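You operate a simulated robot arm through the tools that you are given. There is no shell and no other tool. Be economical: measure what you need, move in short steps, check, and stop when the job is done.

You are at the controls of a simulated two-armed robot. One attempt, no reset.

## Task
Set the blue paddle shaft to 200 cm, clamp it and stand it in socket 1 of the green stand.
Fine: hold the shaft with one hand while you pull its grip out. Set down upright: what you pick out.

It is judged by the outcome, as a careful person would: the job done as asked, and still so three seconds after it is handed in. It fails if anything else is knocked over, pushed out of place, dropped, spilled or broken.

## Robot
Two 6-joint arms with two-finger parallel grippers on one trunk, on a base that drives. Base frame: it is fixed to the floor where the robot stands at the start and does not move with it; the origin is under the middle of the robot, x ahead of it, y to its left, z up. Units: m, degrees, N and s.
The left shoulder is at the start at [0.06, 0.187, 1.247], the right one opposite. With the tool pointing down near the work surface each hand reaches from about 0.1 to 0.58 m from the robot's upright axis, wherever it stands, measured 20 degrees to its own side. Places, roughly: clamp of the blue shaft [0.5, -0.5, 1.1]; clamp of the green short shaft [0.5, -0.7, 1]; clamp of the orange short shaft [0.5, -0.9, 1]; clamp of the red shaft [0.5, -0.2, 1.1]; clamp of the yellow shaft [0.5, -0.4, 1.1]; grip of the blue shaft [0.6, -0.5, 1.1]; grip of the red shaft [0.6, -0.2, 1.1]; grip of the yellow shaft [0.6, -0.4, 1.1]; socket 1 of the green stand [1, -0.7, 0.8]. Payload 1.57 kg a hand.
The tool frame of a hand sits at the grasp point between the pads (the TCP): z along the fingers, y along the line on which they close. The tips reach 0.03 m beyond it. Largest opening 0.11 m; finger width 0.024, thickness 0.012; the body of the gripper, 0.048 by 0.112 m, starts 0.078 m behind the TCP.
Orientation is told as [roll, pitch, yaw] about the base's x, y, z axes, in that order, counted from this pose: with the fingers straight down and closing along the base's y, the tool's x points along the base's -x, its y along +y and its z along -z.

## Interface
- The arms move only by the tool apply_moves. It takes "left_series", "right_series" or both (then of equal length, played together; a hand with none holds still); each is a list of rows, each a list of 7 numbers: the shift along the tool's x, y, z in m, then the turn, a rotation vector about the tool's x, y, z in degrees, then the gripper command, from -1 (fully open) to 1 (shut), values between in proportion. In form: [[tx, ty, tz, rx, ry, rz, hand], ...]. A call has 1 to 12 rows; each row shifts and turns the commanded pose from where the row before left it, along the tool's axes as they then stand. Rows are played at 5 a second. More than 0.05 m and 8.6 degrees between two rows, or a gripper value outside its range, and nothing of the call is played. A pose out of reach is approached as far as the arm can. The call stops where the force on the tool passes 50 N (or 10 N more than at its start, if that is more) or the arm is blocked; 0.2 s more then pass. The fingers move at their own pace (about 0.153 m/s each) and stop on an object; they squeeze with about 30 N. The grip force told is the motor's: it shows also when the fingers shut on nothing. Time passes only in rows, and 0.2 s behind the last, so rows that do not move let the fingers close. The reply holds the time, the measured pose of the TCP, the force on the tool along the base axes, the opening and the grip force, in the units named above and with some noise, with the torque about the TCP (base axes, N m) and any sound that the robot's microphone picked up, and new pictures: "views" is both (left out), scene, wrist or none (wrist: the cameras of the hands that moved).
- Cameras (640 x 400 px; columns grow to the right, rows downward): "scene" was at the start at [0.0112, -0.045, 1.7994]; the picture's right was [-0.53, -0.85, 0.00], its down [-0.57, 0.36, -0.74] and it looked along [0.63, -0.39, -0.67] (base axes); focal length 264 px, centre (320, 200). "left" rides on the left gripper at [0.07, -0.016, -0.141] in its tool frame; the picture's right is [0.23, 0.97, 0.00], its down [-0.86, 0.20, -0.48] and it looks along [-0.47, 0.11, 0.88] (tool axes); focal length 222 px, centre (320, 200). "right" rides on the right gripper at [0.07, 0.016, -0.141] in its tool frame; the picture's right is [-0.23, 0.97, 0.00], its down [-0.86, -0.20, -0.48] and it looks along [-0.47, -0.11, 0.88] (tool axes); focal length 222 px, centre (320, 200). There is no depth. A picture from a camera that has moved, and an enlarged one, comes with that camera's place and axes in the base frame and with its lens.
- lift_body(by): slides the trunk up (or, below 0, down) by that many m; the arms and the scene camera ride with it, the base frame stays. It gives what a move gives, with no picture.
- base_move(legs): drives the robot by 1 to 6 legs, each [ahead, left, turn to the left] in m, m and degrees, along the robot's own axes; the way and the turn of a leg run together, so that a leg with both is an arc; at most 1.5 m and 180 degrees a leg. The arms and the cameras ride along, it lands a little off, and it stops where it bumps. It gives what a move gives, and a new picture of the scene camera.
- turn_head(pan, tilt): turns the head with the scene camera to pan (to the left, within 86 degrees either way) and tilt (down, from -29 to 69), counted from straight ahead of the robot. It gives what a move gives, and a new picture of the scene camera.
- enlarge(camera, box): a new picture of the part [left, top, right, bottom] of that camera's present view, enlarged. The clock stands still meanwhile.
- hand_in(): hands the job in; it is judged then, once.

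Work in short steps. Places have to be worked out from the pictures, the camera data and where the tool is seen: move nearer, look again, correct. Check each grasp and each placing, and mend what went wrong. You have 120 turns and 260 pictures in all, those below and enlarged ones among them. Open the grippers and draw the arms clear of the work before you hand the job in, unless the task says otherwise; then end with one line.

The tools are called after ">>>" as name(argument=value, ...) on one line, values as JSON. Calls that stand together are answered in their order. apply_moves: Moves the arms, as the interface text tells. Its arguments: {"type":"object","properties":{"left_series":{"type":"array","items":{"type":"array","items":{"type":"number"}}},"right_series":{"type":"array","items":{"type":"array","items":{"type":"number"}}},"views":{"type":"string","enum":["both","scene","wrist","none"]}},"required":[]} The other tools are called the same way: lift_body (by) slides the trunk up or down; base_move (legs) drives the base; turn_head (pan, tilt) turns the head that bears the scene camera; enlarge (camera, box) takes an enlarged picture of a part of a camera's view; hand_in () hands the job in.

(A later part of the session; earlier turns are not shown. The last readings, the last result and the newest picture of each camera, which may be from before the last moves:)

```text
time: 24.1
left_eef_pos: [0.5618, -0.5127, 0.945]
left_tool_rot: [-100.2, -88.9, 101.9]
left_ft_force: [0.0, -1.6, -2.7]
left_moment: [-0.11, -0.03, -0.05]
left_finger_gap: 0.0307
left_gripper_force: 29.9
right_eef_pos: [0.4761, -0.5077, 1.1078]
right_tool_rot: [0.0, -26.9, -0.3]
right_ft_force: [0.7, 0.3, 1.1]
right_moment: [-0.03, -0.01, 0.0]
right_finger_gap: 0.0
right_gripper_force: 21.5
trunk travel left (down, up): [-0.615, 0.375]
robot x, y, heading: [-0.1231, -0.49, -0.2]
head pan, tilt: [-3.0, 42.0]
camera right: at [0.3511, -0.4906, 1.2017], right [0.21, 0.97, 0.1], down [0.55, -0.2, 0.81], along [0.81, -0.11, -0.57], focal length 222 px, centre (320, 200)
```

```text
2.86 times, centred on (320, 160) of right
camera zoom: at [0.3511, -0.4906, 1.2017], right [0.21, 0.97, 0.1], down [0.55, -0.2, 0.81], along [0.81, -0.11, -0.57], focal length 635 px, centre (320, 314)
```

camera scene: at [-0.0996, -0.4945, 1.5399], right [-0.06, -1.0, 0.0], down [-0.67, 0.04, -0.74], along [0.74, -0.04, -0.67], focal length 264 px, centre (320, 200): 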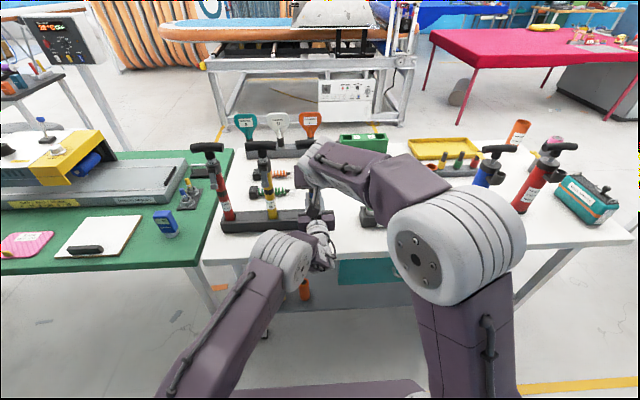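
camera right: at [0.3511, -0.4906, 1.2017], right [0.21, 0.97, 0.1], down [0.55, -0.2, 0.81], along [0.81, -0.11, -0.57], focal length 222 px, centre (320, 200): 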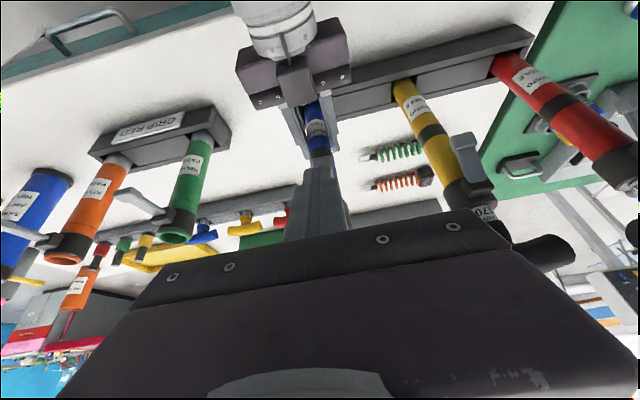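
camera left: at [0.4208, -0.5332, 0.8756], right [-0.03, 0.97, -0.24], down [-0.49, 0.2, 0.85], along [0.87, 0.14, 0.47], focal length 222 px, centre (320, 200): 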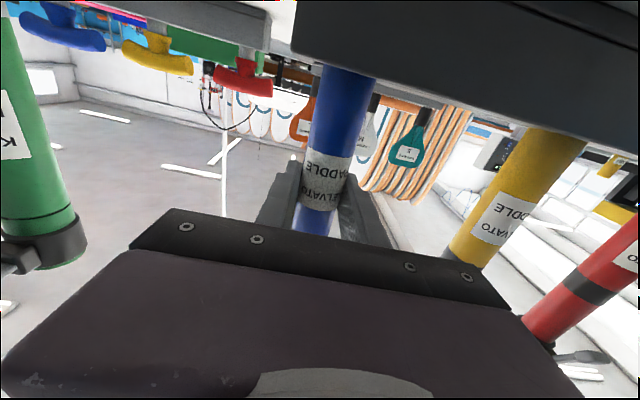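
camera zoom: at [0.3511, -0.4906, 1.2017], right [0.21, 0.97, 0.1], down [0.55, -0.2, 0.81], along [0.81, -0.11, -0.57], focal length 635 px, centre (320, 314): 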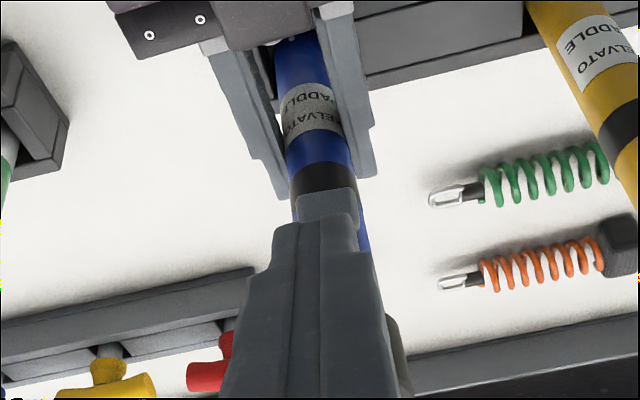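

The fingers slipped off and shut on nothing. I back away a little to see where the lever stands.

>>> apply_moves(right_series=[[0, 0, -0.04, 0, 0, 0, 0.3], [0, 0, -0.04, 0, 0, 0, -0.2], [0.02, 0, -0.02, 0, -8, 0, -0.2], [0.02, 0, 0, 0, -8, 0, -0.2]], views="wrist")

>>> enlarge(camera="right", box=[240, 70, 400, 210])

>>> enlarge(camera="scene", box=[265, 130, 365, 230])

```text
time: 25.1
left_eef_pos: [0.5617, -0.5109, 0.9457]
left_tool_rot: [-108.4, -89.1, 110.3]
left_ft_force: [0.8, -0.6, -1.5]
left_moment: [-0.01, 0.01, 0.03]
left_finger_gap: 0.0308
left_gripper_force: 29.7
right_eef_pos: [0.3937, -0.5078, 1.177]
right_tool_rot: [0.1, -43.2, -0.2]
right_ft_force: [0.5, 0.0, 0.2]
right_moment: [0.04, -0.04, 0.01]
right_finger_gap: 0.066
right_gripper_force: 0.1
trunk travel left (down, up): [-0.615, 0.375]
robot x, y, heading: [-0.1218, -0.4906, -0.4]
head pan, tilt: [-3.0, 42.0]
camera right: at [0.2473, -0.4902, 1.2327], right [0.17, 0.97, 0.16], down [0.3, -0.2, 0.93], along [0.94, -0.11, -0.32], focal length 222 px, centre (320, 200)
```

right: 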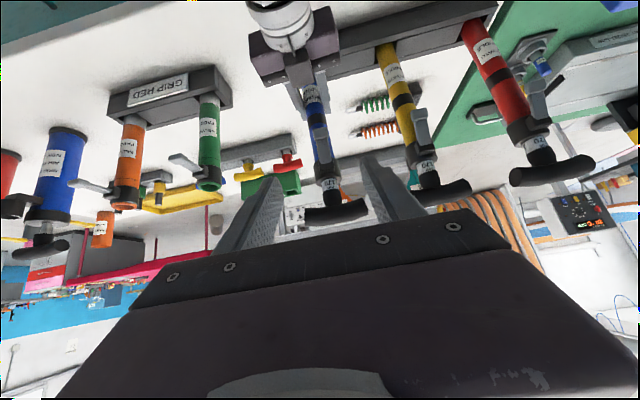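

```text
2.86 times, centred on (320, 140) of right
camera zoom: at [0.2473, -0.4902, 1.2327], right [0.17, 0.97, 0.16], down [0.3, -0.2, 0.93], along [0.94, -0.11, -0.32], focal length 635 px, centre (320, 371)
```

zoom: 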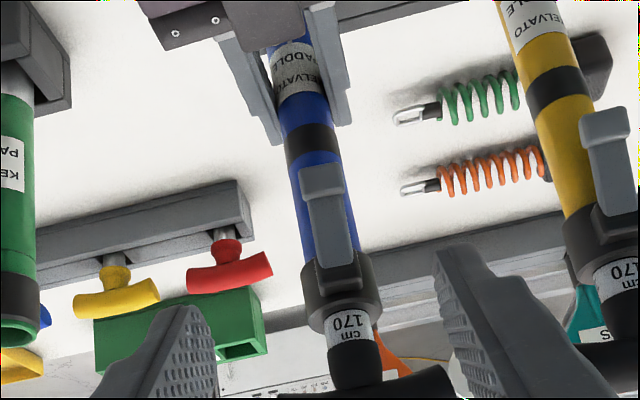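

```text
4.00 times, centred on (315, 180) of scene
camera zoom: at [-0.1002, -0.4946, 1.5399], right [-0.06, -1.0, 0.0], down [-0.67, 0.04, -0.74], along [0.74, -0.04, -0.67], focal length 1058 px, centre (340, 280)
```

zoom: 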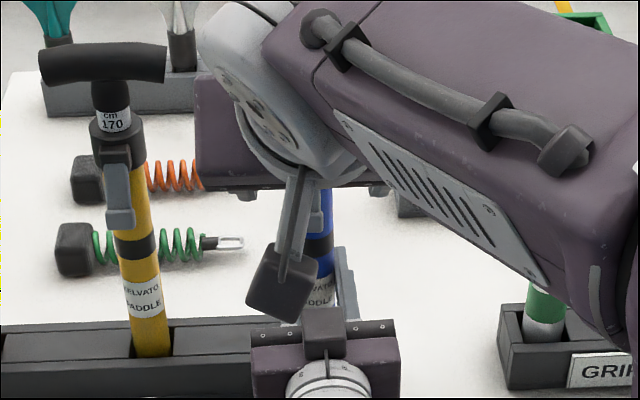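

The lever sprang back shut, so it is an over-centre clamp. It slipped because I held it at the very fingertips and rotated the hand. I re-approach with a 30-degree tilt and the TCP right at the lever's tip.

>>> apply_moves(right_series=[[0, 0, 0, 0, 6.5, 0, -0.2], [0, 0, 0, 0, 6.7, 0, -0.2], [-0.009, 0.0005, 0.0355, 0, 0, 0, -0.2], [-0.009, 0.0005, 0.0355, 0, 0, 0, -0.2], [-0.009, 0.0005, 0.0355, 0, 0, 0, -0.2], [-0.009, 0, 0.0355, 0, 0, 0, -0.2], [-0.009, 0, 0.0355, 0, 0, 0, -0.2]], views="wrist")

>>> enlarge(camera="right", box=[240, 90, 400, 230])

```text
time: 26.7
left_eef_pos: [0.5623, -0.5117, 0.9466]
left_tool_rot: [-102.5, -89.0, 104.3]
left_ft_force: [0.5, -0.5, -2.1]
left_moment: [0.01, 0.0, 0.04]
left_finger_gap: 0.0308
left_gripper_force: 30.2
right_eef_pos: [0.5228, -0.5064, 1.0471]
right_tool_rot: [0.1, -29.8, -0.3]
right_ft_force: [-1.0, -0.5, -0.1]
right_moment: [-0.02, 0.02, 0.0]
right_finger_gap: 0.0662
right_gripper_force: 0.2
trunk travel left (down, up): [-0.615, 0.375]
robot x, y, heading: [-0.123, -0.4881, -0.3]
head pan, tilt: [-3.0, 42.0]
camera right: at [0.3945, -0.4894, 1.1339], right [0.2, 0.97, 0.11], down [0.5, -0.2, 0.84], along [0.84, -0.11, -0.53], focal length 222 px, centre (320, 200)
```

right: 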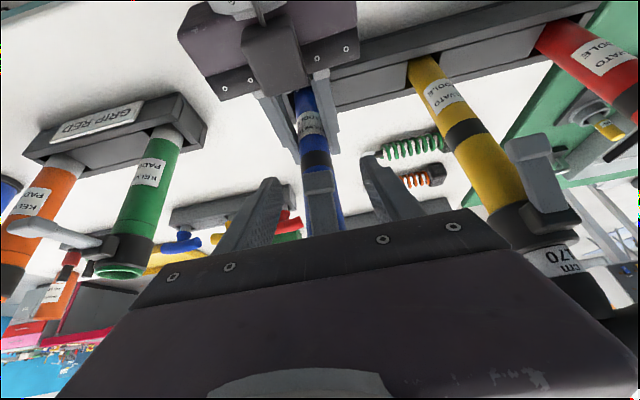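

```text
2.86 times, centred on (320, 160) of right
camera zoom: at [0.3945, -0.4894, 1.1339], right [0.2, 0.97, 0.11], down [0.5, -0.2, 0.84], along [0.84, -0.11, -0.53], focal length 635 px, centre (320, 314)
```

zoom: 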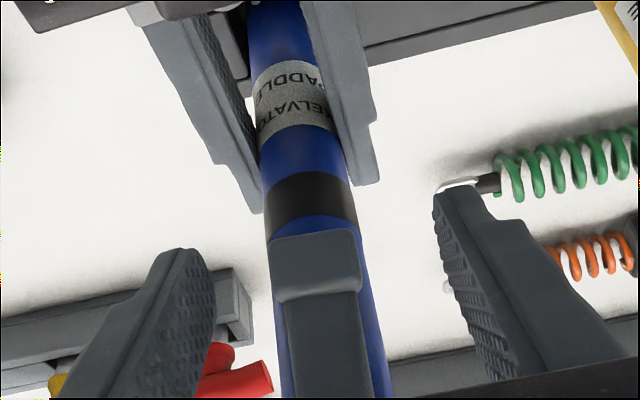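

The lever's tip is well between the pads. I close and swing it along the arc without rotating the hand.

>>> apply_moves(right_series=[[0, 0.001, 0, 0, 0, 0, 0.5], [0, 0, 0, 0, 0, 0, 1], [0, 0, 0, 0, 0, 0, 1], [0.0047, 0, -0.0067, 0, 0, 0, 1], [0.0046, 0, -0.0067, 0, 0, 0, 1], [0.0021, 0, -0.0078, 0, 0, 0, 1], [0.0021, 0, -0.0079, 0, 0, 0, 1], [-0.0007, 0, -0.0081, 0, 0, 0, 1], [-0.0007, 0, -0.0082, 0, 0, 0, 1]], views="wrist")

>>> enlarge(camera="right", box=[240, 90, 400, 230])

```text
time: 28.7
left_eef_pos: [0.5619, -0.5109, 0.9473]
left_tool_rot: [-111.8, -89.0, 113.6]
left_ft_force: [-1.9, 3.2, 15.0]
left_moment: [-0.68, 0.39, 0.06]
left_finger_gap: 0.0309
left_gripper_force: 29.8
right_eef_pos: [0.4883, -0.5062, 1.0772]
right_tool_rot: [-0.1, -29.6, -0.4]
right_ft_force: [0.7, -6.3, -17.1]
right_moment: [0.04, 0.66, -0.44]
right_finger_gap: 0.0213
right_gripper_force: 29.9
trunk travel left (down, up): [-0.615, 0.375]
robot x, y, heading: [-0.1227, -0.4923, -0.4]
head pan, tilt: [-3.0, 42.0]
camera right: at [0.3595, -0.4886, 1.1655], right [0.2, 0.97, 0.11], down [0.51, -0.2, 0.84], along [0.84, -0.11, -0.53], focal length 222 px, centre (320, 200)
```

right: 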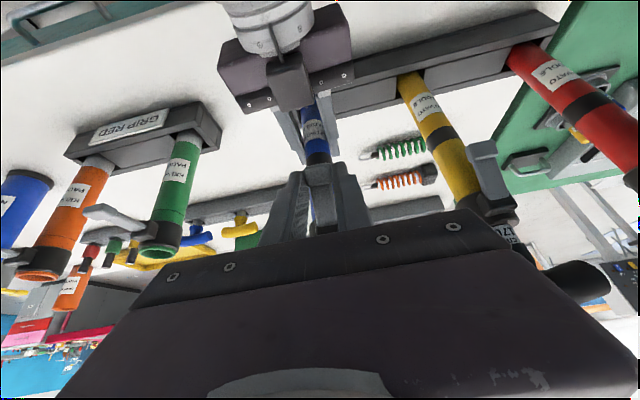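

```text
2.86 times, centred on (320, 160) of right
camera zoom: at [0.3595, -0.4886, 1.1655], right [0.2, 0.97, 0.11], down [0.51, -0.2, 0.84], along [0.84, -0.11, -0.53], focal length 635 px, centre (320, 314)
```

zoom: 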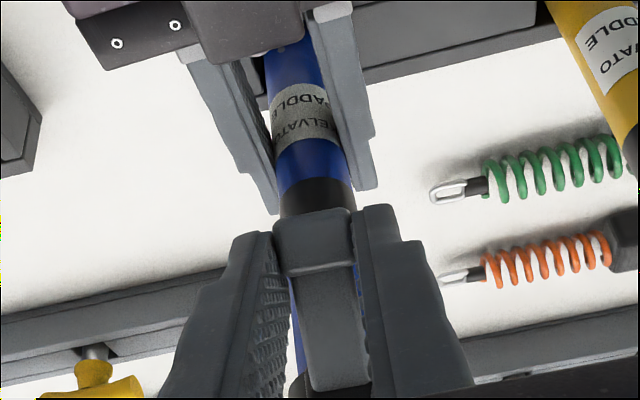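

The lever follows, with about 17 N of resistance. I carry on along the arc past the centre.

>>> apply_moves(right_series=[[0, 0, -0.0081, 0, 0, 0, 1], [-0.0023, 0, -0.0079, 0, 0, 0, 1], [-0.0031, 0, -0.0074, 0, 0, 0, 1]], views="wrist")

>>> enlarge(camera="right", box=[240, 90, 400, 230])

```text
time: 29.5
left_eef_pos: [0.5608, -0.5109, 0.9466]
left_tool_rot: [-105.6, -88.9, 107.3]
left_ft_force: [1.0, 4.3, 13.1]
left_moment: [-0.69, 0.6, -0.18]
left_finger_gap: 0.0308
left_gripper_force: 30.3
right_eef_pos: [0.4831, -0.5042, 1.1016]
right_tool_rot: [-0.1, -29.7, -0.3]
right_ft_force: [-0.8, -6.5, -15.7]
right_moment: [-0.12, 0.77, -0.27]
right_finger_gap: 0.0207
right_gripper_force: 29.7
trunk travel left (down, up): [-0.615, 0.375]
robot x, y, heading: [-0.1199, -0.4887, -0.2]
head pan, tilt: [-3.0, 42.0]
camera right: at [0.3535, -0.4872, 1.1892], right [0.2, 0.97, 0.11], down [0.5, -0.2, 0.84], along [0.84, -0.11, -0.53], focal length 222 px, centre (320, 200)
```

right: 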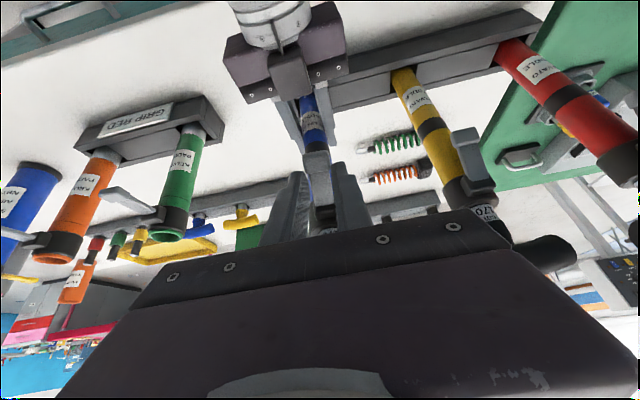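

```text
2.86 times, centred on (320, 160) of right
camera zoom: at [0.3535, -0.4872, 1.1892], right [0.2, 0.97, 0.11], down [0.5, -0.2, 0.84], along [0.84, -0.11, -0.53], focal length 635 px, centre (320, 314)
```

zoom: 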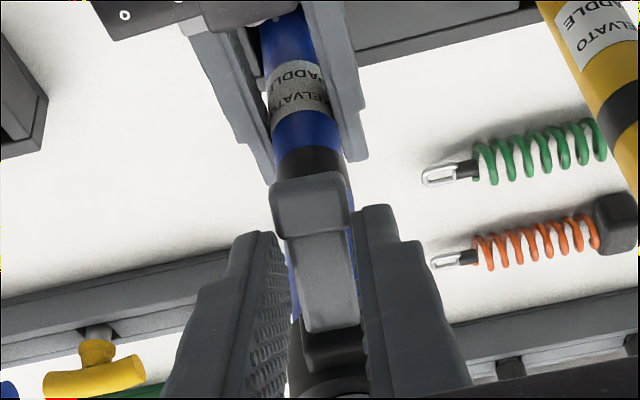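

The pads are sliding along the lever because it twists between them. I now turn the hand together with the lever, about its hinge.

>>> apply_moves(right_series=[[-0.0051, 0, -0.0053, 0, 8, 0, 1], [-0.0051, 0, -0.0053, 0, 8, 0, 1], [-0.0051, 0, -0.0053, 0, 8, 0, 1]], views="wrist")

>>> enlarge(camera="right", box=[240, 90, 400, 230])

```text
time: 30.3
left_eef_pos: [0.5613, -0.5131, 0.944]
left_tool_rot: [-90.7, -89.2, 92.5]
left_ft_force: [3.2, -2.6, -6.4]
left_moment: [-0.26, 0.25, 0.03]
left_finger_gap: 0.0308
left_gripper_force: 30.0
right_eef_pos: [0.4197, -0.5272, 1.0868]
right_tool_rot: [-0.1, -5.4, -0.3]
right_ft_force: [0.4, 0.4, 0.0]
right_moment: [0.04, 0.04, 0.04]
right_finger_gap: 0.0001
right_gripper_force: 21.5
right hand out of reach, approached as far as the arm can: row 1, 2, 3
trunk travel left (down, up): [-0.615, 0.375]
robot x, y, heading: [-0.124, -0.488, 0.1]
head pan, tilt: [-3.0, 42.0]
camera right: at [0.3379, -0.5117, 1.2208], right [0.23, 0.97, 0.02], down [0.8, -0.2, 0.56], along [0.55, -0.11, -0.83], focal length 222 px, centre (320, 200)
```

right: 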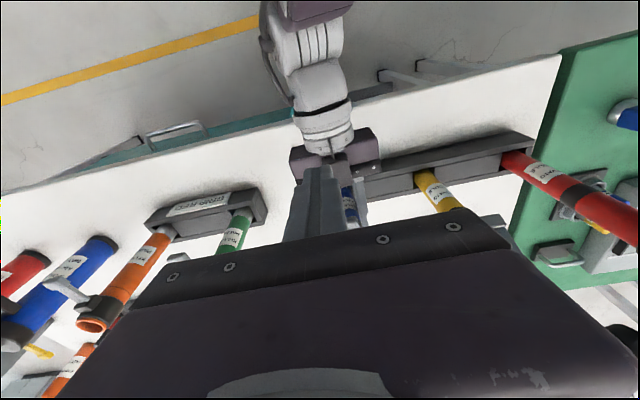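

```text
2.86 times, centred on (320, 160) of right
camera zoom: at [0.3379, -0.5117, 1.2208], right [0.23, 0.97, 0.02], down [0.8, -0.2, 0.56], along [0.55, -0.11, -0.83], focal length 635 px, centre (320, 314)
```

zoom: 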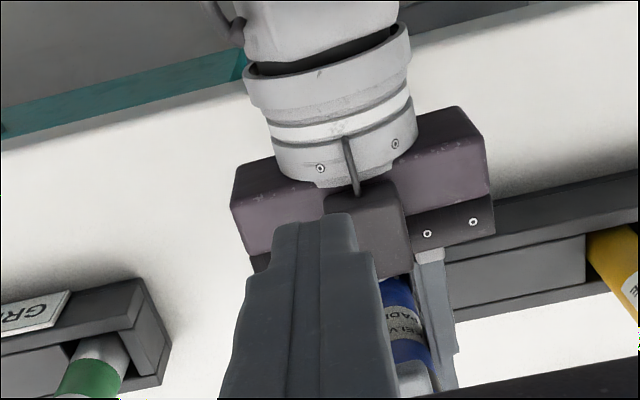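

The steeper pose is out of reach, and pinching slips at about 17 N. A hook with one finger behind the lever, coming from the right, would be positive. I move the right hand out to the right to look at the lever from the side.

>>> apply_moves(right_series=[[0, 0, -0.04, 0, 0, 0, 0.5], [0, 0, -0.04, 0, 0, 0, 0], [0, -0.045, 0, 0, -8, 0, 0], [0, -0.045, 0, 0, -8, 0, 0], [0, -0.045, 0, 0, -8, 0, 0], [0, -0.045, 0, 0, -8, 0, 0], [0, -0.02, 0, 0, -8, 0, 0], [0, 0, 0, 0, -8, 0, 0]], views="scene")

>>> enlarge(camera="scene", box=[265, 130, 365, 230])

```text
time: 32.1
left_eef_pos: [0.5616, -0.5113, 0.9467]
left_tool_rot: [-108.9, -89.0, 110.6]
left_ft_force: [5.2, -1.5, 1.9]
left_moment: [-0.22, -0.25, -0.02]
left_finger_gap: 0.0308
left_gripper_force: 30.2
right_eef_pos: [0.3832, -0.7353, 1.1408]
right_tool_rot: [-0.2, -53.9, -0.4]
right_ft_force: [-0.2, -0.1, 0.9]
right_moment: [-0.03, 0.0, -0.01]
right_finger_gap: 0.055
right_gripper_force: 0.1
right hand out of reach, approached as far as the arm can: row 1, 2
trunk travel left (down, up): [-0.615, 0.375]
robot x, y, heading: [-0.1219, -0.4909, -0.2]
head pan, tilt: [-3.0, 42.0]
camera scene: at [-0.0993, -0.4945, 1.5399], right [-0.06, -1.0, 0.0], down [-0.67, 0.04, -0.74], along [0.74, -0.04, -0.67], focal length 264 px, centre (320, 200)
```

scene: 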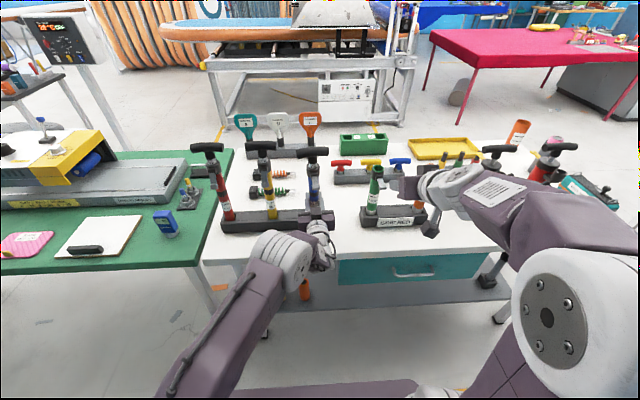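

```text
4.00 times, centred on (315, 180) of scene
camera zoom: at [-0.0993, -0.4945, 1.5399], right [-0.06, -1.0, 0.0], down [-0.67, 0.04, -0.74], along [0.74, -0.04, -0.67], focal length 1058 px, centre (340, 280)
```

zoom: 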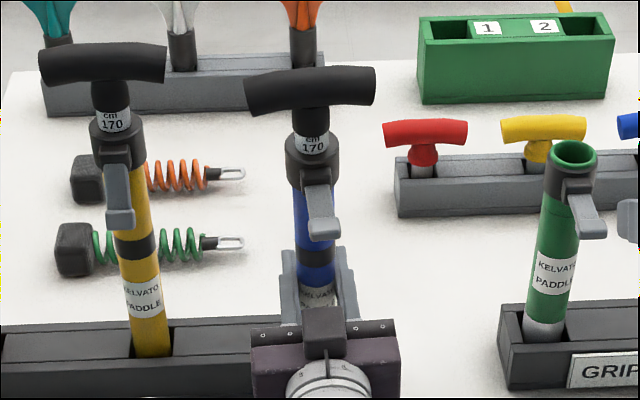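

The blue lever looks changed, and the shaft leans slightly towards me. I yaw the right hand left to see the lever from the side with its camera.

>>> apply_moves(right_series=[[0, 0, 0, -6.5, 0, -4.7, 0], [0, 0, 0, -6.5, 0, -4.7, 0], [0, 0, 0, -6.5, 0, -4.7, 0], [0, 0, 0, -6.5, 0, -4.7, 0], [0, 0, 0, -6.5, 0, -4.7, 0], [0, 0, 0, -6.5, 0, -4.7, 0], [0, 0, 0, -6.5, 0, -4.7, 0]], views="wrist")

>>> enlarge(camera="right", box=[240, 60, 420, 220])

```text
time: 33.7
left_eef_pos: [0.5616, -0.5113, 0.9455]
left_tool_rot: [-104.8, -89.1, 106.5]
left_ft_force: [5.2, -0.9, 0.1]
left_moment: [-0.19, -0.1, 0.0]
left_finger_gap: 0.0309
left_gripper_force: 29.4
right_eef_pos: [0.3834, -0.7354, 1.1397]
right_tool_rot: [0.4, -53.9, 55.5]
right_ft_force: [-0.1, -0.4, 0.3]
right_moment: [-0.02, -0.01, -0.01]
right_finger_gap: 0.0552
right_gripper_force: 0.0
trunk travel left (down, up): [-0.615, 0.375]
robot x, y, heading: [-0.1217, -0.4892, -0.3]
head pan, tilt: [-3.0, 42.0]
camera right: at [0.2848, -0.8556, 1.1667], right [-0.73, 0.66, 0.19], down [0.23, -0.02, 0.97], along [0.64, 0.76, -0.14], focal length 222 px, centre (320, 200)
```

right: 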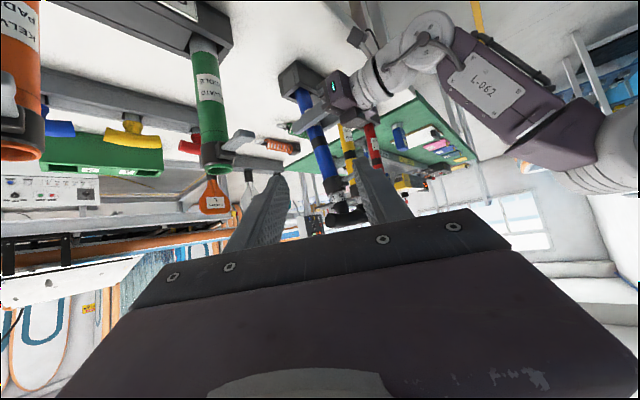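

```text
2.50 times, centred on (330, 140) of right
camera zoom: at [0.2848, -0.8556, 1.1667], right [-0.73, 0.66, 0.19], down [0.23, -0.02, 0.97], along [0.64, 0.76, -0.14], focal length 555 px, centre (295, 350)
```

zoom: 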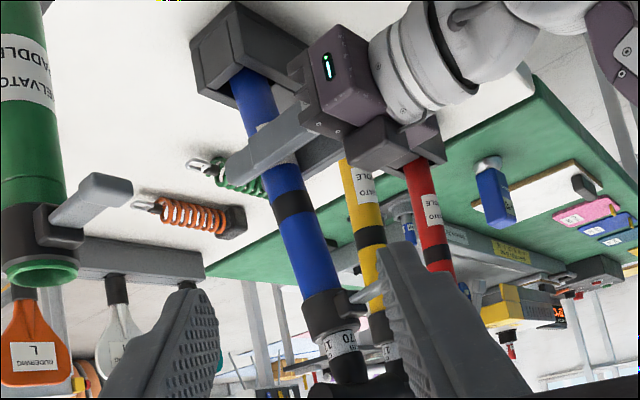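

The blue lever seems to stick out sideways, which would mean it is open, but a finger hides it. I open the hand and shift a little for a clear view.

>>> apply_moves(right_series=[[0, -0.02, -0.03, 0, 0, 0, -1], [0, -0.02, -0.03, 0, 0, 0, -1]], views="none")

>>> enlarge(camera="right", box=[260, 80, 420, 220])

```text
time: 34.3
left_eef_pos: [0.5623, -0.5108, 0.946]
left_tool_rot: [-104.6, -89.2, 106.4]
left_ft_force: [4.5, -1.7, -0.2]
left_moment: [-0.18, -0.07, 0.0]
left_finger_gap: 0.0309
left_gripper_force: 29.7
right_eef_pos: [0.391, -0.7963, 1.1763]
right_tool_rot: [0.7, -53.9, 55.3]
right_ft_force: [-0.4, 0.5, 0.5]
right_moment: [0.02, -0.02, 0.0]
right_finger_gap: 0.1101
right_gripper_force: 0.2
trunk travel left (down, up): [-0.615, 0.375]
robot x, y, heading: [-0.1257, -0.4873, -0.2]
head pan, tilt: [-3.0, 42.0]
```

```text
2.86 times, centred on (340, 150) of right
camera zoom: at [0.2915, -0.917, 1.2033], right [-0.73, 0.66, 0.19], down [0.24, -0.02, 0.97], along [0.64, 0.75, -0.14], focal length 635 px, centre (263, 343)
```

zoom: 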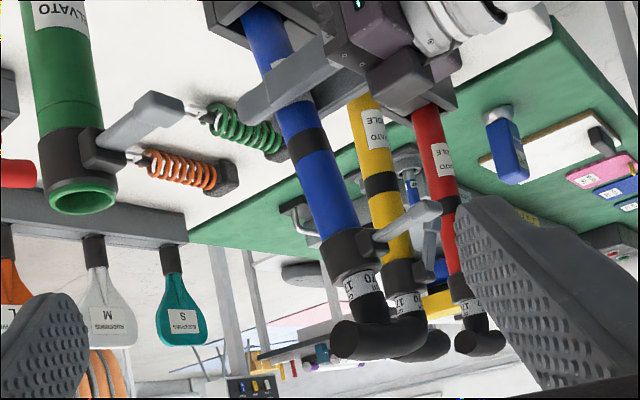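

The blue lever is open, like the green one, and stays so. Next I take the stem under the T-bar, between the collar at about 1.11 and the bar at about 1.145. I turn the right hand back to forward.

>>> apply_moves(right_series=[[0, 0, 0, 6.5, 0, 4.7, -1], [0, 0, 0, 6.5, 0, 4.7, -1], [0, 0, 0, 6.5, 0, 4.7, -1], [0, 0, 0, 6.5, 0, 4.7, -1], [0, 0, 0, 6.5, 0, 4.7, -1], [0, 0, 0, 6.5, 0, 4.7, -0.3], [0, 0, 0, 6.5, 0, 4.7, -0.3], [0, 0.04, 0, 0, -8, 0, -0.3], [0, 0.045, 0, 0, -8, 0, -0.3], [0, 0.045, 0, 0, -8, 0, -0.3], [0, 0.045, 0, 0, -8, 0, -0.3]], views="none")

```text
time: 36.7
left_eef_pos: [0.5603, -0.5112, 0.9458]
left_tool_rot: [-105.6, -89.0, 107.3]
left_ft_force: [2.3, -3.6, -0.3]
left_moment: [-0.26, 0.0, 0.02]
left_finger_gap: 0.0306
left_gripper_force: 30.3
right_eef_pos: [0.3761, -0.7155, 1.1596]
right_tool_rot: [-15.2, -85.8, 16.1]
right_ft_force: [0.9, 0.0, 0.9]
right_moment: [-0.01, 0.03, -0.01]
right_finger_gap: 0.0716
right_gripper_force: 0.2
right hand out of reach, approached as far as the arm can: row 10, 11
trunk travel left (down, up): [-0.615, 0.375]
robot x, y, heading: [-0.122, -0.4864, -0.2]
head pan, tilt: [-3.0, 42.0]
```

The level pose is too near the shoulder. I move forward and to the left together.

>>> apply_moves(right_series=[[0, 0.02, 0.02, 0, 0, 0, -0.3], [0, 0.03, 0.02, 0, 0, 0, -0.3], [0, 0.03, 0.01, 0, 0, 0, -0.3], [0, 0.03, 0, 0, 0, 0, -0.3]], views="wrist")

```text
time: 37.7
left_eef_pos: [0.5618, -0.511, 0.9476]
left_tool_rot: [-106.7, -89.0, 108.4]
left_ft_force: [2.0, -0.6, 1.0]
left_moment: [0.07, 0.01, 0.14]
left_finger_gap: 0.031
left_gripper_force: 29.9
right_eef_pos: [0.3788, -0.7241, 1.1558]
right_tool_rot: [0.5, -85.7, -0.5]
right_ft_force: [0.5, 0.3, 0.0]
right_moment: [0.01, 0.01, 0.0]
right_finger_gap: 0.0714
right_gripper_force: 0.1
right hand out of reach, approached as far as the arm can: row 1, 2, 3, 4
trunk travel left (down, up): [-0.615, 0.375]
robot x, y, heading: [-0.1252, -0.4899, -0.4]
head pan, tilt: [-3.0, 42.0]
camera right: at [0.2344, -0.7081, 1.0957], right [0.02, 0.97, 0.23], down [-0.41, -0.2, 0.89], along [0.91, -0.11, 0.4], focal length 222 px, centre (320, 200)
```

right: 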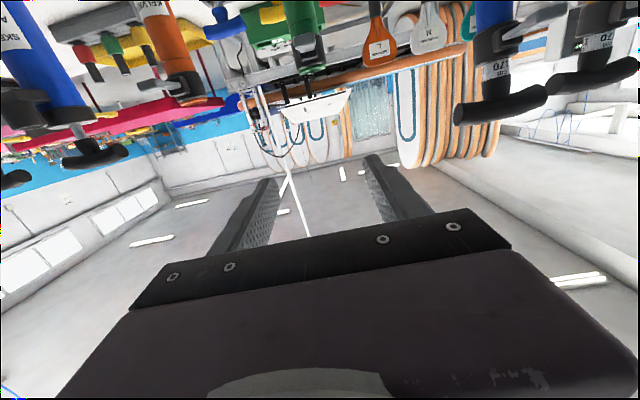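

The arm is trapped in a folded posture. I tilt back down to about -54 degrees, go across and forward there, and level the hand only once it is extended.

>>> apply_moves(right_series=[[0, 0, 0, 0, 8, 0, -0.3], [0, 0, 0, 0, 8, 0, -0.3], [0, 0, 0, 0, 8, 0, -0.3], [0, 0, 0, 0, 8, 0, -0.3]], views="none")

```text
time: 38.7
left_eef_pos: [0.5618, -0.5113, 0.9469]
left_tool_rot: [-106.5, -89.0, 108.2]
left_ft_force: [2.5, -0.5, -0.5]
left_moment: [0.08, -0.01, 0.09]
left_finger_gap: 0.0307
left_gripper_force: 29.6
right_eef_pos: [0.3801, -0.7131, 1.1541]
right_tool_rot: [2.9, -60.4, -0.3]
right_ft_force: [1.0, 0.2, -0.1]
right_moment: [-0.02, -0.03, 0.01]
right_finger_gap: 0.0716
right_gripper_force: 0.0
right hand out of reach, approached as far as the arm can: row 3, 4
trunk travel left (down, up): [-0.615, 0.375]
robot x, y, heading: [-0.1259, -0.49, -0.5]
head pan, tilt: [-3.0, 42.0]
```

The hand follows again. I move forward and across at this tilt.

>>> apply_moves(right_series=[[-0.009, 0.0, 0.015, 0, 4, 0, -0.3], [-0.009, 0.02, 0.015, 0, 4, 0, -0.3], [-0.009, 0.036, 0.01, 0, 0, 0, -0.3], [-0.009, 0.036, 0.009, 0, 0, 0, -0.3], [-0.009, 0.036, 0.009, 0, 0, 0, -0.3], [-0.009, 0.036, 0.009, 0, 0, 0, -0.3]], views="scene")

```text
time: 40.1
left_eef_pos: [0.5617, -0.5115, 0.9457]
left_tool_rot: [-104.9, -89.1, 106.6]
left_ft_force: [2.4, -0.7, 0.6]
left_moment: [-0.19, -0.09, -0.04]
left_finger_gap: 0.0307
left_gripper_force: 29.6
right_eef_pos: [0.4589, -0.5425, 1.1641]
right_tool_rot: [2.4, -52.6, 0.3]
right_ft_force: [-0.2, 0.6, 0.3]
right_moment: [0.02, -0.02, 0.02]
right_finger_gap: 0.0717
right_gripper_force: 0.0
trunk travel left (down, up): [-0.615, 0.375]
robot x, y, heading: [-0.1227, -0.491, -0.6]
head pan, tilt: [-3.0, 42.0]
camera scene: at [-0.0991, -0.4936, 1.5399], right [-0.06, -1.0, 0.0], down [-0.67, 0.04, -0.74], along [0.74, -0.04, -0.67], focal length 264 px, centre (320, 200)
```

scene: 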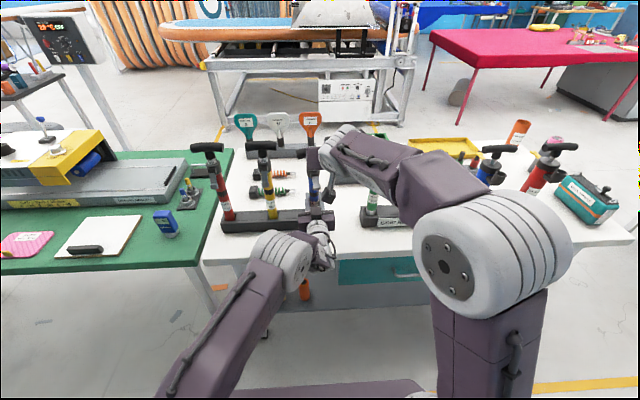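

Now I tilt up towards level here, centring on y = -0.508.

>>> apply_moves(right_series=[[0, 0.012, 0, 0, -8, 0, -0.3], [0, 0.012, 0, 0, -8, 0, -0.3], [0, 0.01, 0, 0, -8, 0, -0.3]], views="wrist")

>>> enlarge(camera="right", box=[240, 70, 400, 210])

```text
time: 40.9
left_eef_pos: [0.5607, -0.5115, 0.9457]
left_tool_rot: [-104.9, -89.0, 106.7]
left_ft_force: [2.4, -2.2, 1.0]
left_moment: [-0.24, -0.02, -0.1]
left_finger_gap: 0.0311
left_gripper_force: 29.6
right_eef_pos: [0.4573, -0.5177, 1.1631]
right_tool_rot: [3.6, -73.5, -1.9]
right_ft_force: [0.8, -0.6, 0.6]
right_moment: [0.04, 0.01, -0.03]
right_finger_gap: 0.0716
right_gripper_force: 0.0
right hand out of reach, approached as far as the arm can: row 2
trunk travel left (down, up): [-0.615, 0.375]
robot x, y, heading: [-0.126, -0.4916, -0.3]
head pan, tilt: [-3.0, 42.0]
camera right: at [0.3034, -0.5053, 1.1354], right [0.04, 0.97, 0.24], down [-0.21, -0.22, 0.95], along [0.98, -0.09, 0.2], focal length 222 px, centre (320, 200)
```

right: 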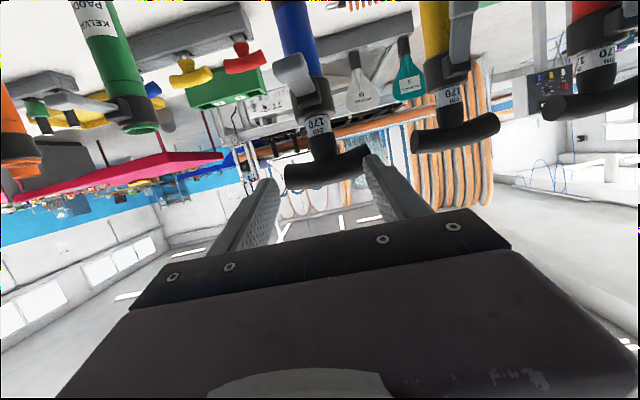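

```text
2.86 times, centred on (320, 140) of right
camera zoom: at [0.3034, -0.5053, 1.1354], right [0.04, 0.97, 0.24], down [-0.21, -0.22, 0.95], along [0.98, -0.09, 0.2], focal length 635 px, centre (320, 371)
```

zoom: 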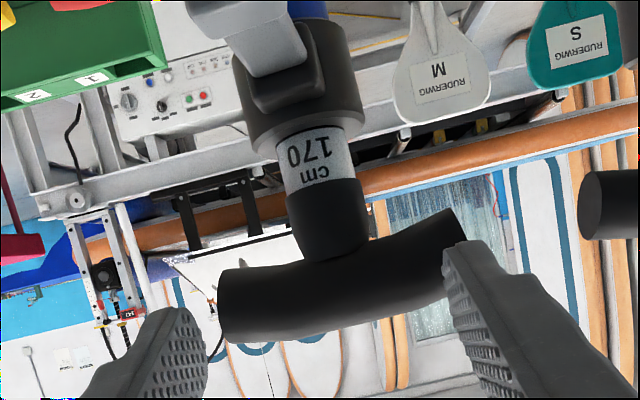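

The view is clear, with the "170" label just above the collar. The free stem runs from z 1.106 to 1.138 at x of about 0.527, y of about -0.510. I level a bit more and go down to z of about 1.123.

>>> apply_moves(right_series=[[0.013, 0.003, -0.004, 0, -4, 0, -0.3], [0.013, 0.003, -0.002, 0, -4, 0, -0.3], [0.013, 0.002, 0, 0, -2, 0, -0.3]], views="wrist")

>>> enlarge(camera="right", box=[240, 70, 400, 210])

```text
time: 41.5
left_eef_pos: [0.5607, -0.512, 0.9458]
left_tool_rot: [-112.5, -89.0, 114.4]
left_ft_force: [2.7, -0.8, -1.1]
left_moment: [-0.21, 0.19, -0.1]
left_finger_gap: 0.0308
left_gripper_force: 29.8
right_eef_pos: [0.4499, -0.5161, 1.1546]
right_tool_rot: [8.3, -80.5, -7.1]
right_ft_force: [4.7, -0.9, -1.1]
right_moment: [-0.12, -0.55, -0.05]
right_finger_gap: 0.0715
right_gripper_force: 0.0
trunk travel left (down, up): [-0.615, 0.375]
robot x, y, heading: [-0.1256, -0.4873, -0.4]
head pan, tilt: [-3.0, 42.0]
stopped in row 2 (right hand): the force on the tool passed its limit (the readings are from after the stop); the commanded pose is now the measured one
camera right: at [0.301, -0.5015, 1.1092], right [0.02, 0.97, 0.25], down [-0.33, -0.23, 0.92], along [0.94, -0.1, 0.31], focal length 222 px, centre (320, 200)
```

right: 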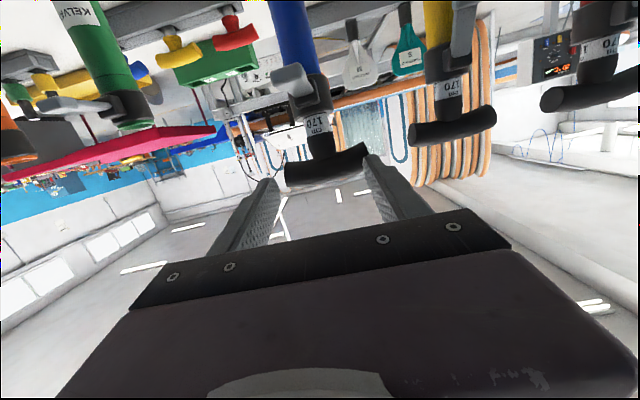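

```text
2.86 times, centred on (320, 140) of right
camera zoom: at [0.301, -0.5015, 1.1092], right [0.02, 0.97, 0.25], down [-0.33, -0.23, 0.92], along [0.94, -0.1, 0.31], focal length 635 px, centre (320, 371)
```

zoom: 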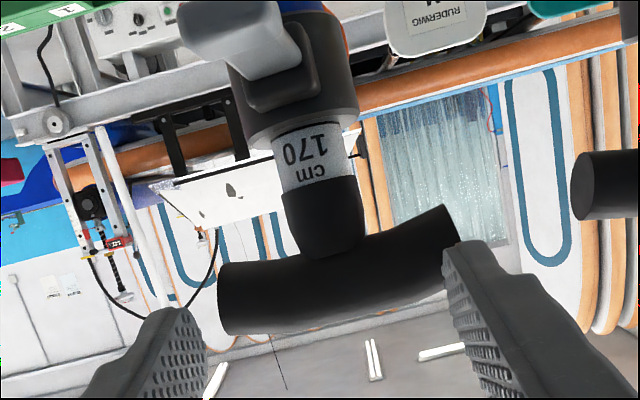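

The move stopped on a contact. I look at the scene to find what touched.

>>> enlarge(camera="scene", box=[240, 110, 440, 290])

```text
2.22 times, centred on (340, 200) of scene
camera zoom: at [-0.0992, -0.494, 1.5399], right [-0.06, -1.0, 0.0], down [-0.67, 0.04, -0.74], along [0.74, -0.04, -0.67], focal length 588 px, centre (276, 200)
```

zoom: 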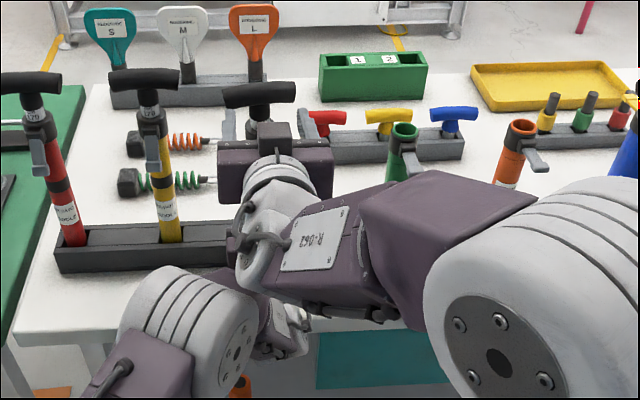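

The right wrist, when level, comes down onto the left wrist. I lift off and bring the right hand in from the right instead, yawed 40 degrees to the left.

>>> apply_moves(right_series=[[-0.02, -0.01, -0.005, 0, 3, 0, -0.3], [-0.01, -0.02, 0, -7.9, 0, -1.2, -0.3], [0, -0.015, 0, -7.9, 0, -1.2, -0.3], [0, -0.01, 0, -7.9, 0, -1.2, -0.3], [0, 0, 0, -7.9, 0, -1.2, -0.3], [0, 0, 0, -7.9, 0, -1.2, -0.3]], views="wrist")

>>> enlarge(camera="scene", box=[240, 110, 440, 290])

```text
time: 42.9
left_eef_pos: [0.5622, -0.5119, 0.9457]
left_tool_rot: [-114.1, -89.0, 115.8]
left_ft_force: [4.2, -2.5, 0.9]
left_moment: [-0.24, -0.08, -0.02]
left_finger_gap: 0.0309
left_gripper_force: 30.1
right_eef_pos: [0.4411, -0.5243, 1.179]
right_tool_rot: [9.4, -77.6, 3.1]
right_ft_force: [0.0, 0.6, -0.6]
right_moment: [0.0, 0.0, -0.02]
right_finger_gap: 0.0715
right_gripper_force: 0.1
right hand out of reach, approached as far as the arm can: row 3, 4, 5, 6
trunk travel left (down, up): [-0.615, 0.375]
robot x, y, heading: [-0.1254, -0.4888, -0.6]
head pan, tilt: [-3.0, 42.0]
camera right: at [0.2896, -0.5392, 1.1413], right [-0.16, 0.95, 0.26], down [-0.23, -0.29, 0.93], along [0.96, 0.09, 0.27], focal length 222 px, centre (320, 200)
```

right: 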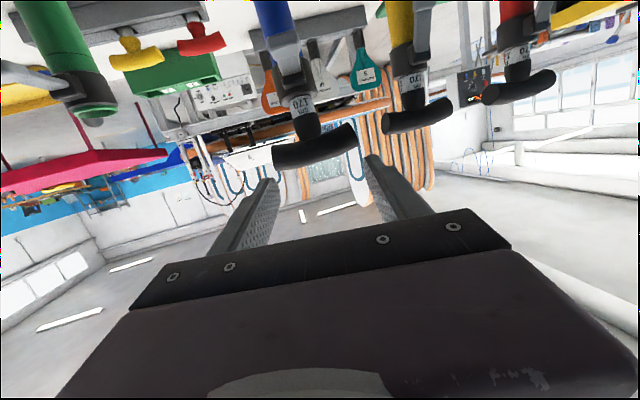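

```text
2.22 times, centred on (340, 200) of scene
camera zoom: at [-0.099, -0.4945, 1.5399], right [-0.06, -1.0, 0.0], down [-0.67, 0.04, -0.74], along [0.74, -0.04, -0.67], focal length 588 px, centre (276, 200)
```

zoom: 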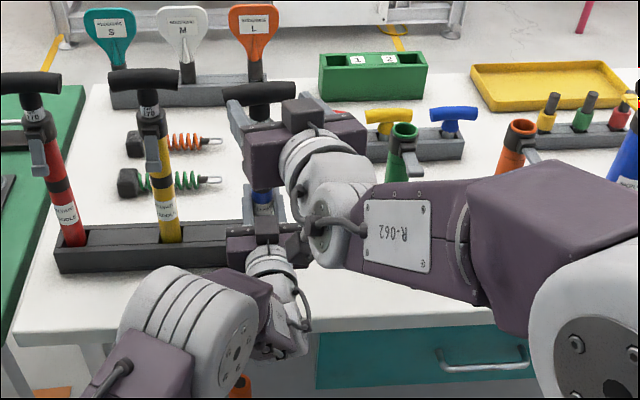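

Yaw is limited in this folded place. I raise the right hand above the bar, go forward so the arm is more extended, and yaw there.

>>> apply_moves(right_series=[[-0.045, 0, 0, 0, 5, 0, -0.3], [-0.02, -0.02, 0.03, -4, 0, -2, -0.3], [0, -0.02, 0.03, -7, 0, -3, -0.3], [0, -0.02, 0.02, -7, 0, -3, -0.3], [0, -0.02, 0, -7, 0, -3, -0.3], [0, -0.02, 0, -7, 0, -3, -0.3]], views="scene")

```text
time: 44.2
left_eef_pos: [0.5606, -0.5125, 0.945]
left_tool_rot: [-115.7, -89.1, 117.5]
left_ft_force: [0.5, -0.6, -2.2]
left_moment: [-0.02, 0.01, 0.01]
left_finger_gap: 0.0308
left_gripper_force: 29.8
right_eef_pos: [0.5403, -0.5513, 1.1939]
right_tool_rot: [0.7, -68.4, 42.3]
right_ft_force: [0.3, 0.5, -0.4]
right_moment: [-0.02, 0.0, 0.03]
right_finger_gap: 0.0714
right_gripper_force: 0.1
right hand out of reach, approached as far as the arm can: row 2, 3, 4
trunk travel left (down, up): [-0.615, 0.375]
robot x, y, heading: [-0.1242, -0.4918, -0.3]
head pan, tilt: [-3.0, 42.0]
camera scene: at [-0.0992, -0.4954, 1.5399], right [-0.06, -1.0, 0.0], down [-0.67, 0.04, -0.74], along [0.74, -0.04, -0.67], focal length 264 px, centre (320, 200)
```

scene: 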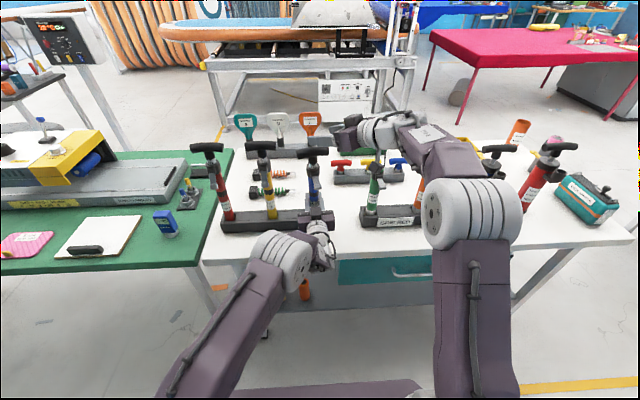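

The right hand now has yaw 42 degrees at full extension. I check the shaft's present position.

>>> enlarge(camera="scene", box=[265, 110, 425, 230])

>>> enlarge(camera="right", box=[220, 40, 440, 240])

```text
3.33 times, centred on (345, 170) of scene
camera zoom: at [-0.0992, -0.4954, 1.5399], right [-0.06, -1.0, 0.0], down [-0.67, 0.04, -0.74], along [0.74, -0.04, -0.67], focal length 882 px, centre (237, 300)
```

zoom: 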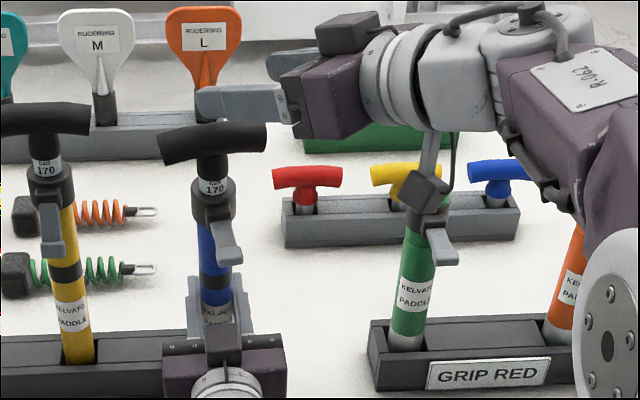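

```text
2.00 times, centred on (330, 140) of right
camera zoom: at [0.416, -0.6475, 1.1809], right [-0.6, 0.77, 0.22], down [0.04, -0.24, 0.97], along [0.8, 0.6, 0.11], focal length 444 px, centre (300, 320)
```

zoom: 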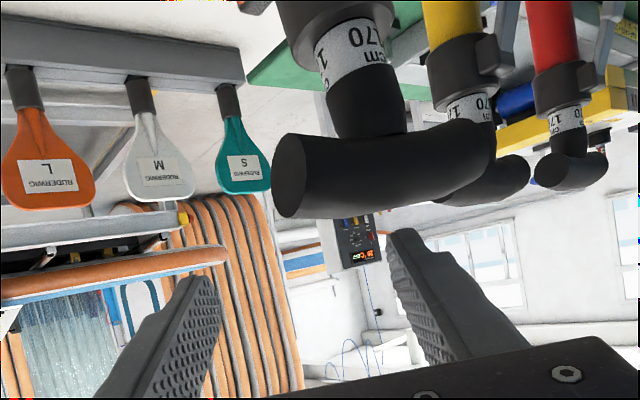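

The stem's centre is at about (0.531, -0.51, 1.12). I retreat from the bar, lower to stem height and level somewhat.

>>> apply_moves(right_series=[[0, 0, -0.04, 0, 0, 0, -0.3], [0, 0, -0.04, 0, 0, 0, -0.3], [0.0315, 0, 0.0126, 0, -3, 0, -0.3], [0.0315, 0, 0.0126, 0, -3, 0, -0.3], [0.0315, 0, 0.0126, 0, -3, 0, -0.3]], views="wrist")

>>> enlarge(camera="right", box=[240, 60, 420, 220])

```text
time: 45.5
left_eef_pos: [0.5598, -0.5116, 0.9448]
left_tool_rot: [-112.2, -89.1, 113.9]
left_ft_force: [-0.1, -1.5, -1.5]
left_moment: [-0.11, 0.0, 0.0]
left_finger_gap: 0.031
left_gripper_force: 30.3
right_eef_pos: [0.4911, -0.5969, 1.122]
right_tool_rot: [0.7, -77.2, 42.0]
right_ft_force: [-0.1, -0.4, -0.1]
right_moment: [0.01, 0.0, 0.03]
right_finger_gap: 0.0715
right_gripper_force: 0.1
trunk travel left (down, up): [-0.615, 0.375]
robot x, y, heading: [-0.1255, -0.4926, -0.4]
head pan, tilt: [-3.0, 42.0]
camera right: at [0.3692, -0.6901, 1.0855], right [-0.62, 0.75, 0.22], down [-0.07, -0.34, 0.94], along [0.78, 0.57, 0.26], focal length 222 px, centre (320, 200)
```

right: 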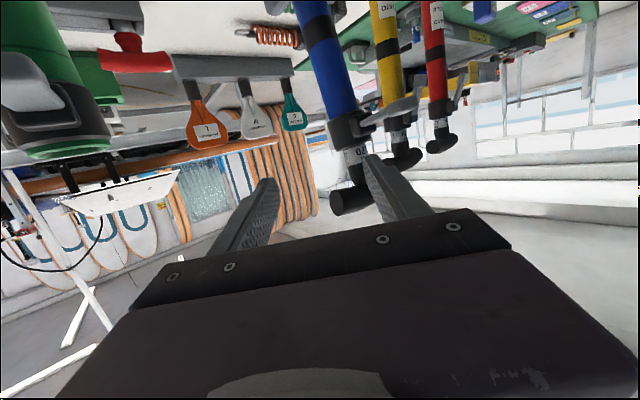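

```text
2.50 times, centred on (330, 140) of right
camera zoom: at [0.3692, -0.6901, 1.0855], right [-0.62, 0.75, 0.22], down [-0.07, -0.34, 0.94], along [0.78, 0.57, 0.26], focal length 555 px, centre (295, 350)
```

zoom: 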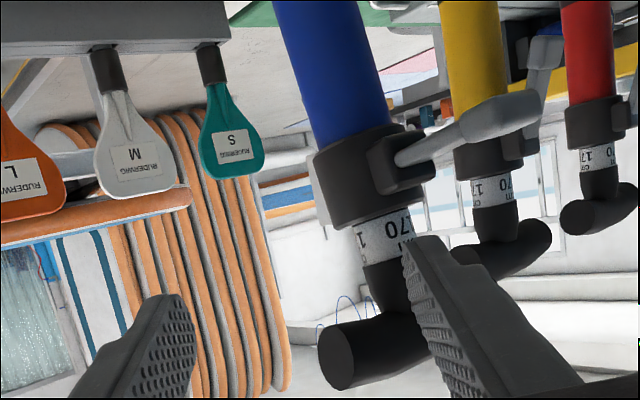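

The stem is 3.4 cm to the tool's +y side and 9 cm ahead. I shift sideways, level off, and advance part of the way.

>>> apply_moves(right_series=[[0, 0.017, 0, 0, -3.5, 0, -0.3], [-0.001, 0.017, 0, 0, -3.5, 0, -0.3], [-0.003, 0, 0.03, 0, 0, 0, -0.3], [-0.003, 0, 0.025, 0, 0, 0, -0.3]], views="wrist")

>>> enlarge(camera="right", box=[240, 60, 420, 220])

>>> enlarge(camera="scene", box=[265, 110, 425, 230])

```text
time: 46.5
left_eef_pos: [0.5624, -0.5106, 0.9458]
left_tool_rot: [-113.0, -88.9, 114.7]
left_ft_force: [5.5, 5.3, -2.9]
left_moment: [-0.61, -0.81, -0.03]
left_finger_gap: 0.0322
left_gripper_force: 29.9
right_eef_pos: [0.5315, -0.5053, 1.1459]
right_tool_rot: [2.8, -84.2, 40.3]
right_ft_force: [1.9, -4.2, 0.2]
right_moment: [0.04, 0.0, -0.01]
right_finger_gap: 0.0741
right_gripper_force: 1.3
right hand out of reach, approached as far as the arm can: row 1, 2
trunk travel left (down, up): [-0.615, 0.375]
robot x, y, heading: [-0.1208, -0.4902, -0.2]
head pan, tilt: [-3.0, 42.0]
camera right: at [0.4139, -0.5923, 1.0905], right [-0.65, 0.73, 0.23], down [-0.15, -0.42, 0.9], along [0.75, 0.55, 0.38], focal length 222 px, centre (320, 200)
```

right: 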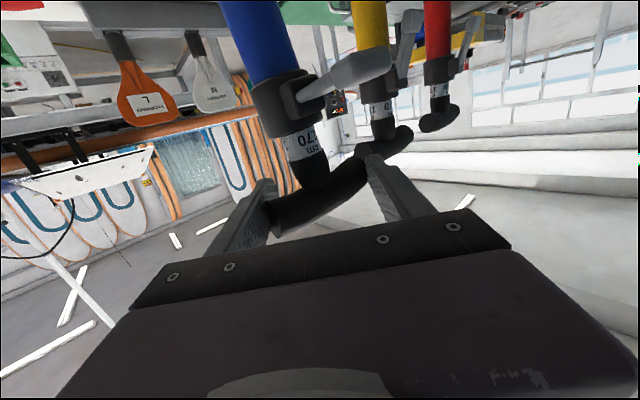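

```text
2.50 times, centred on (330, 140) of right
camera zoom: at [0.4139, -0.5923, 1.0905], right [-0.65, 0.73, 0.23], down [-0.15, -0.42, 0.9], along [0.75, 0.55, 0.38], focal length 555 px, centre (295, 350)
```

zoom: 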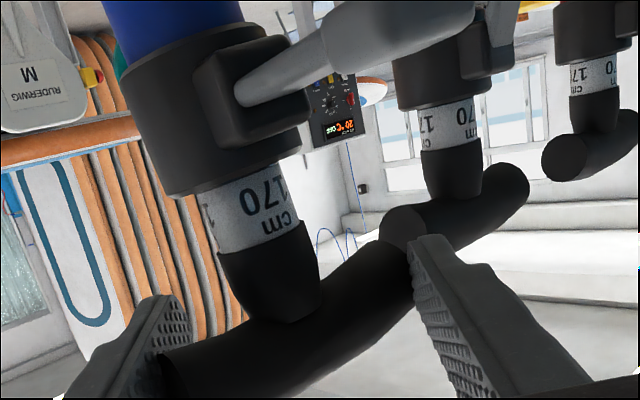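

```text
3.33 times, centred on (345, 170) of scene
camera zoom: at [-0.0971, -0.4931, 1.5398], right [-0.06, -1.0, 0.0], down [-0.67, 0.04, -0.74], along [0.74, -0.04, -0.67], focal length 882 px, centre (237, 300)
```

zoom: 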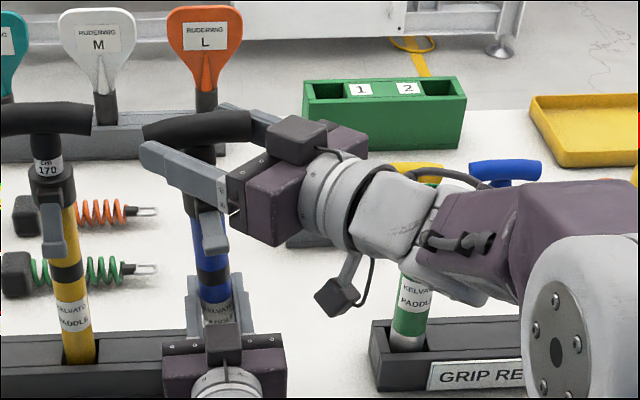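

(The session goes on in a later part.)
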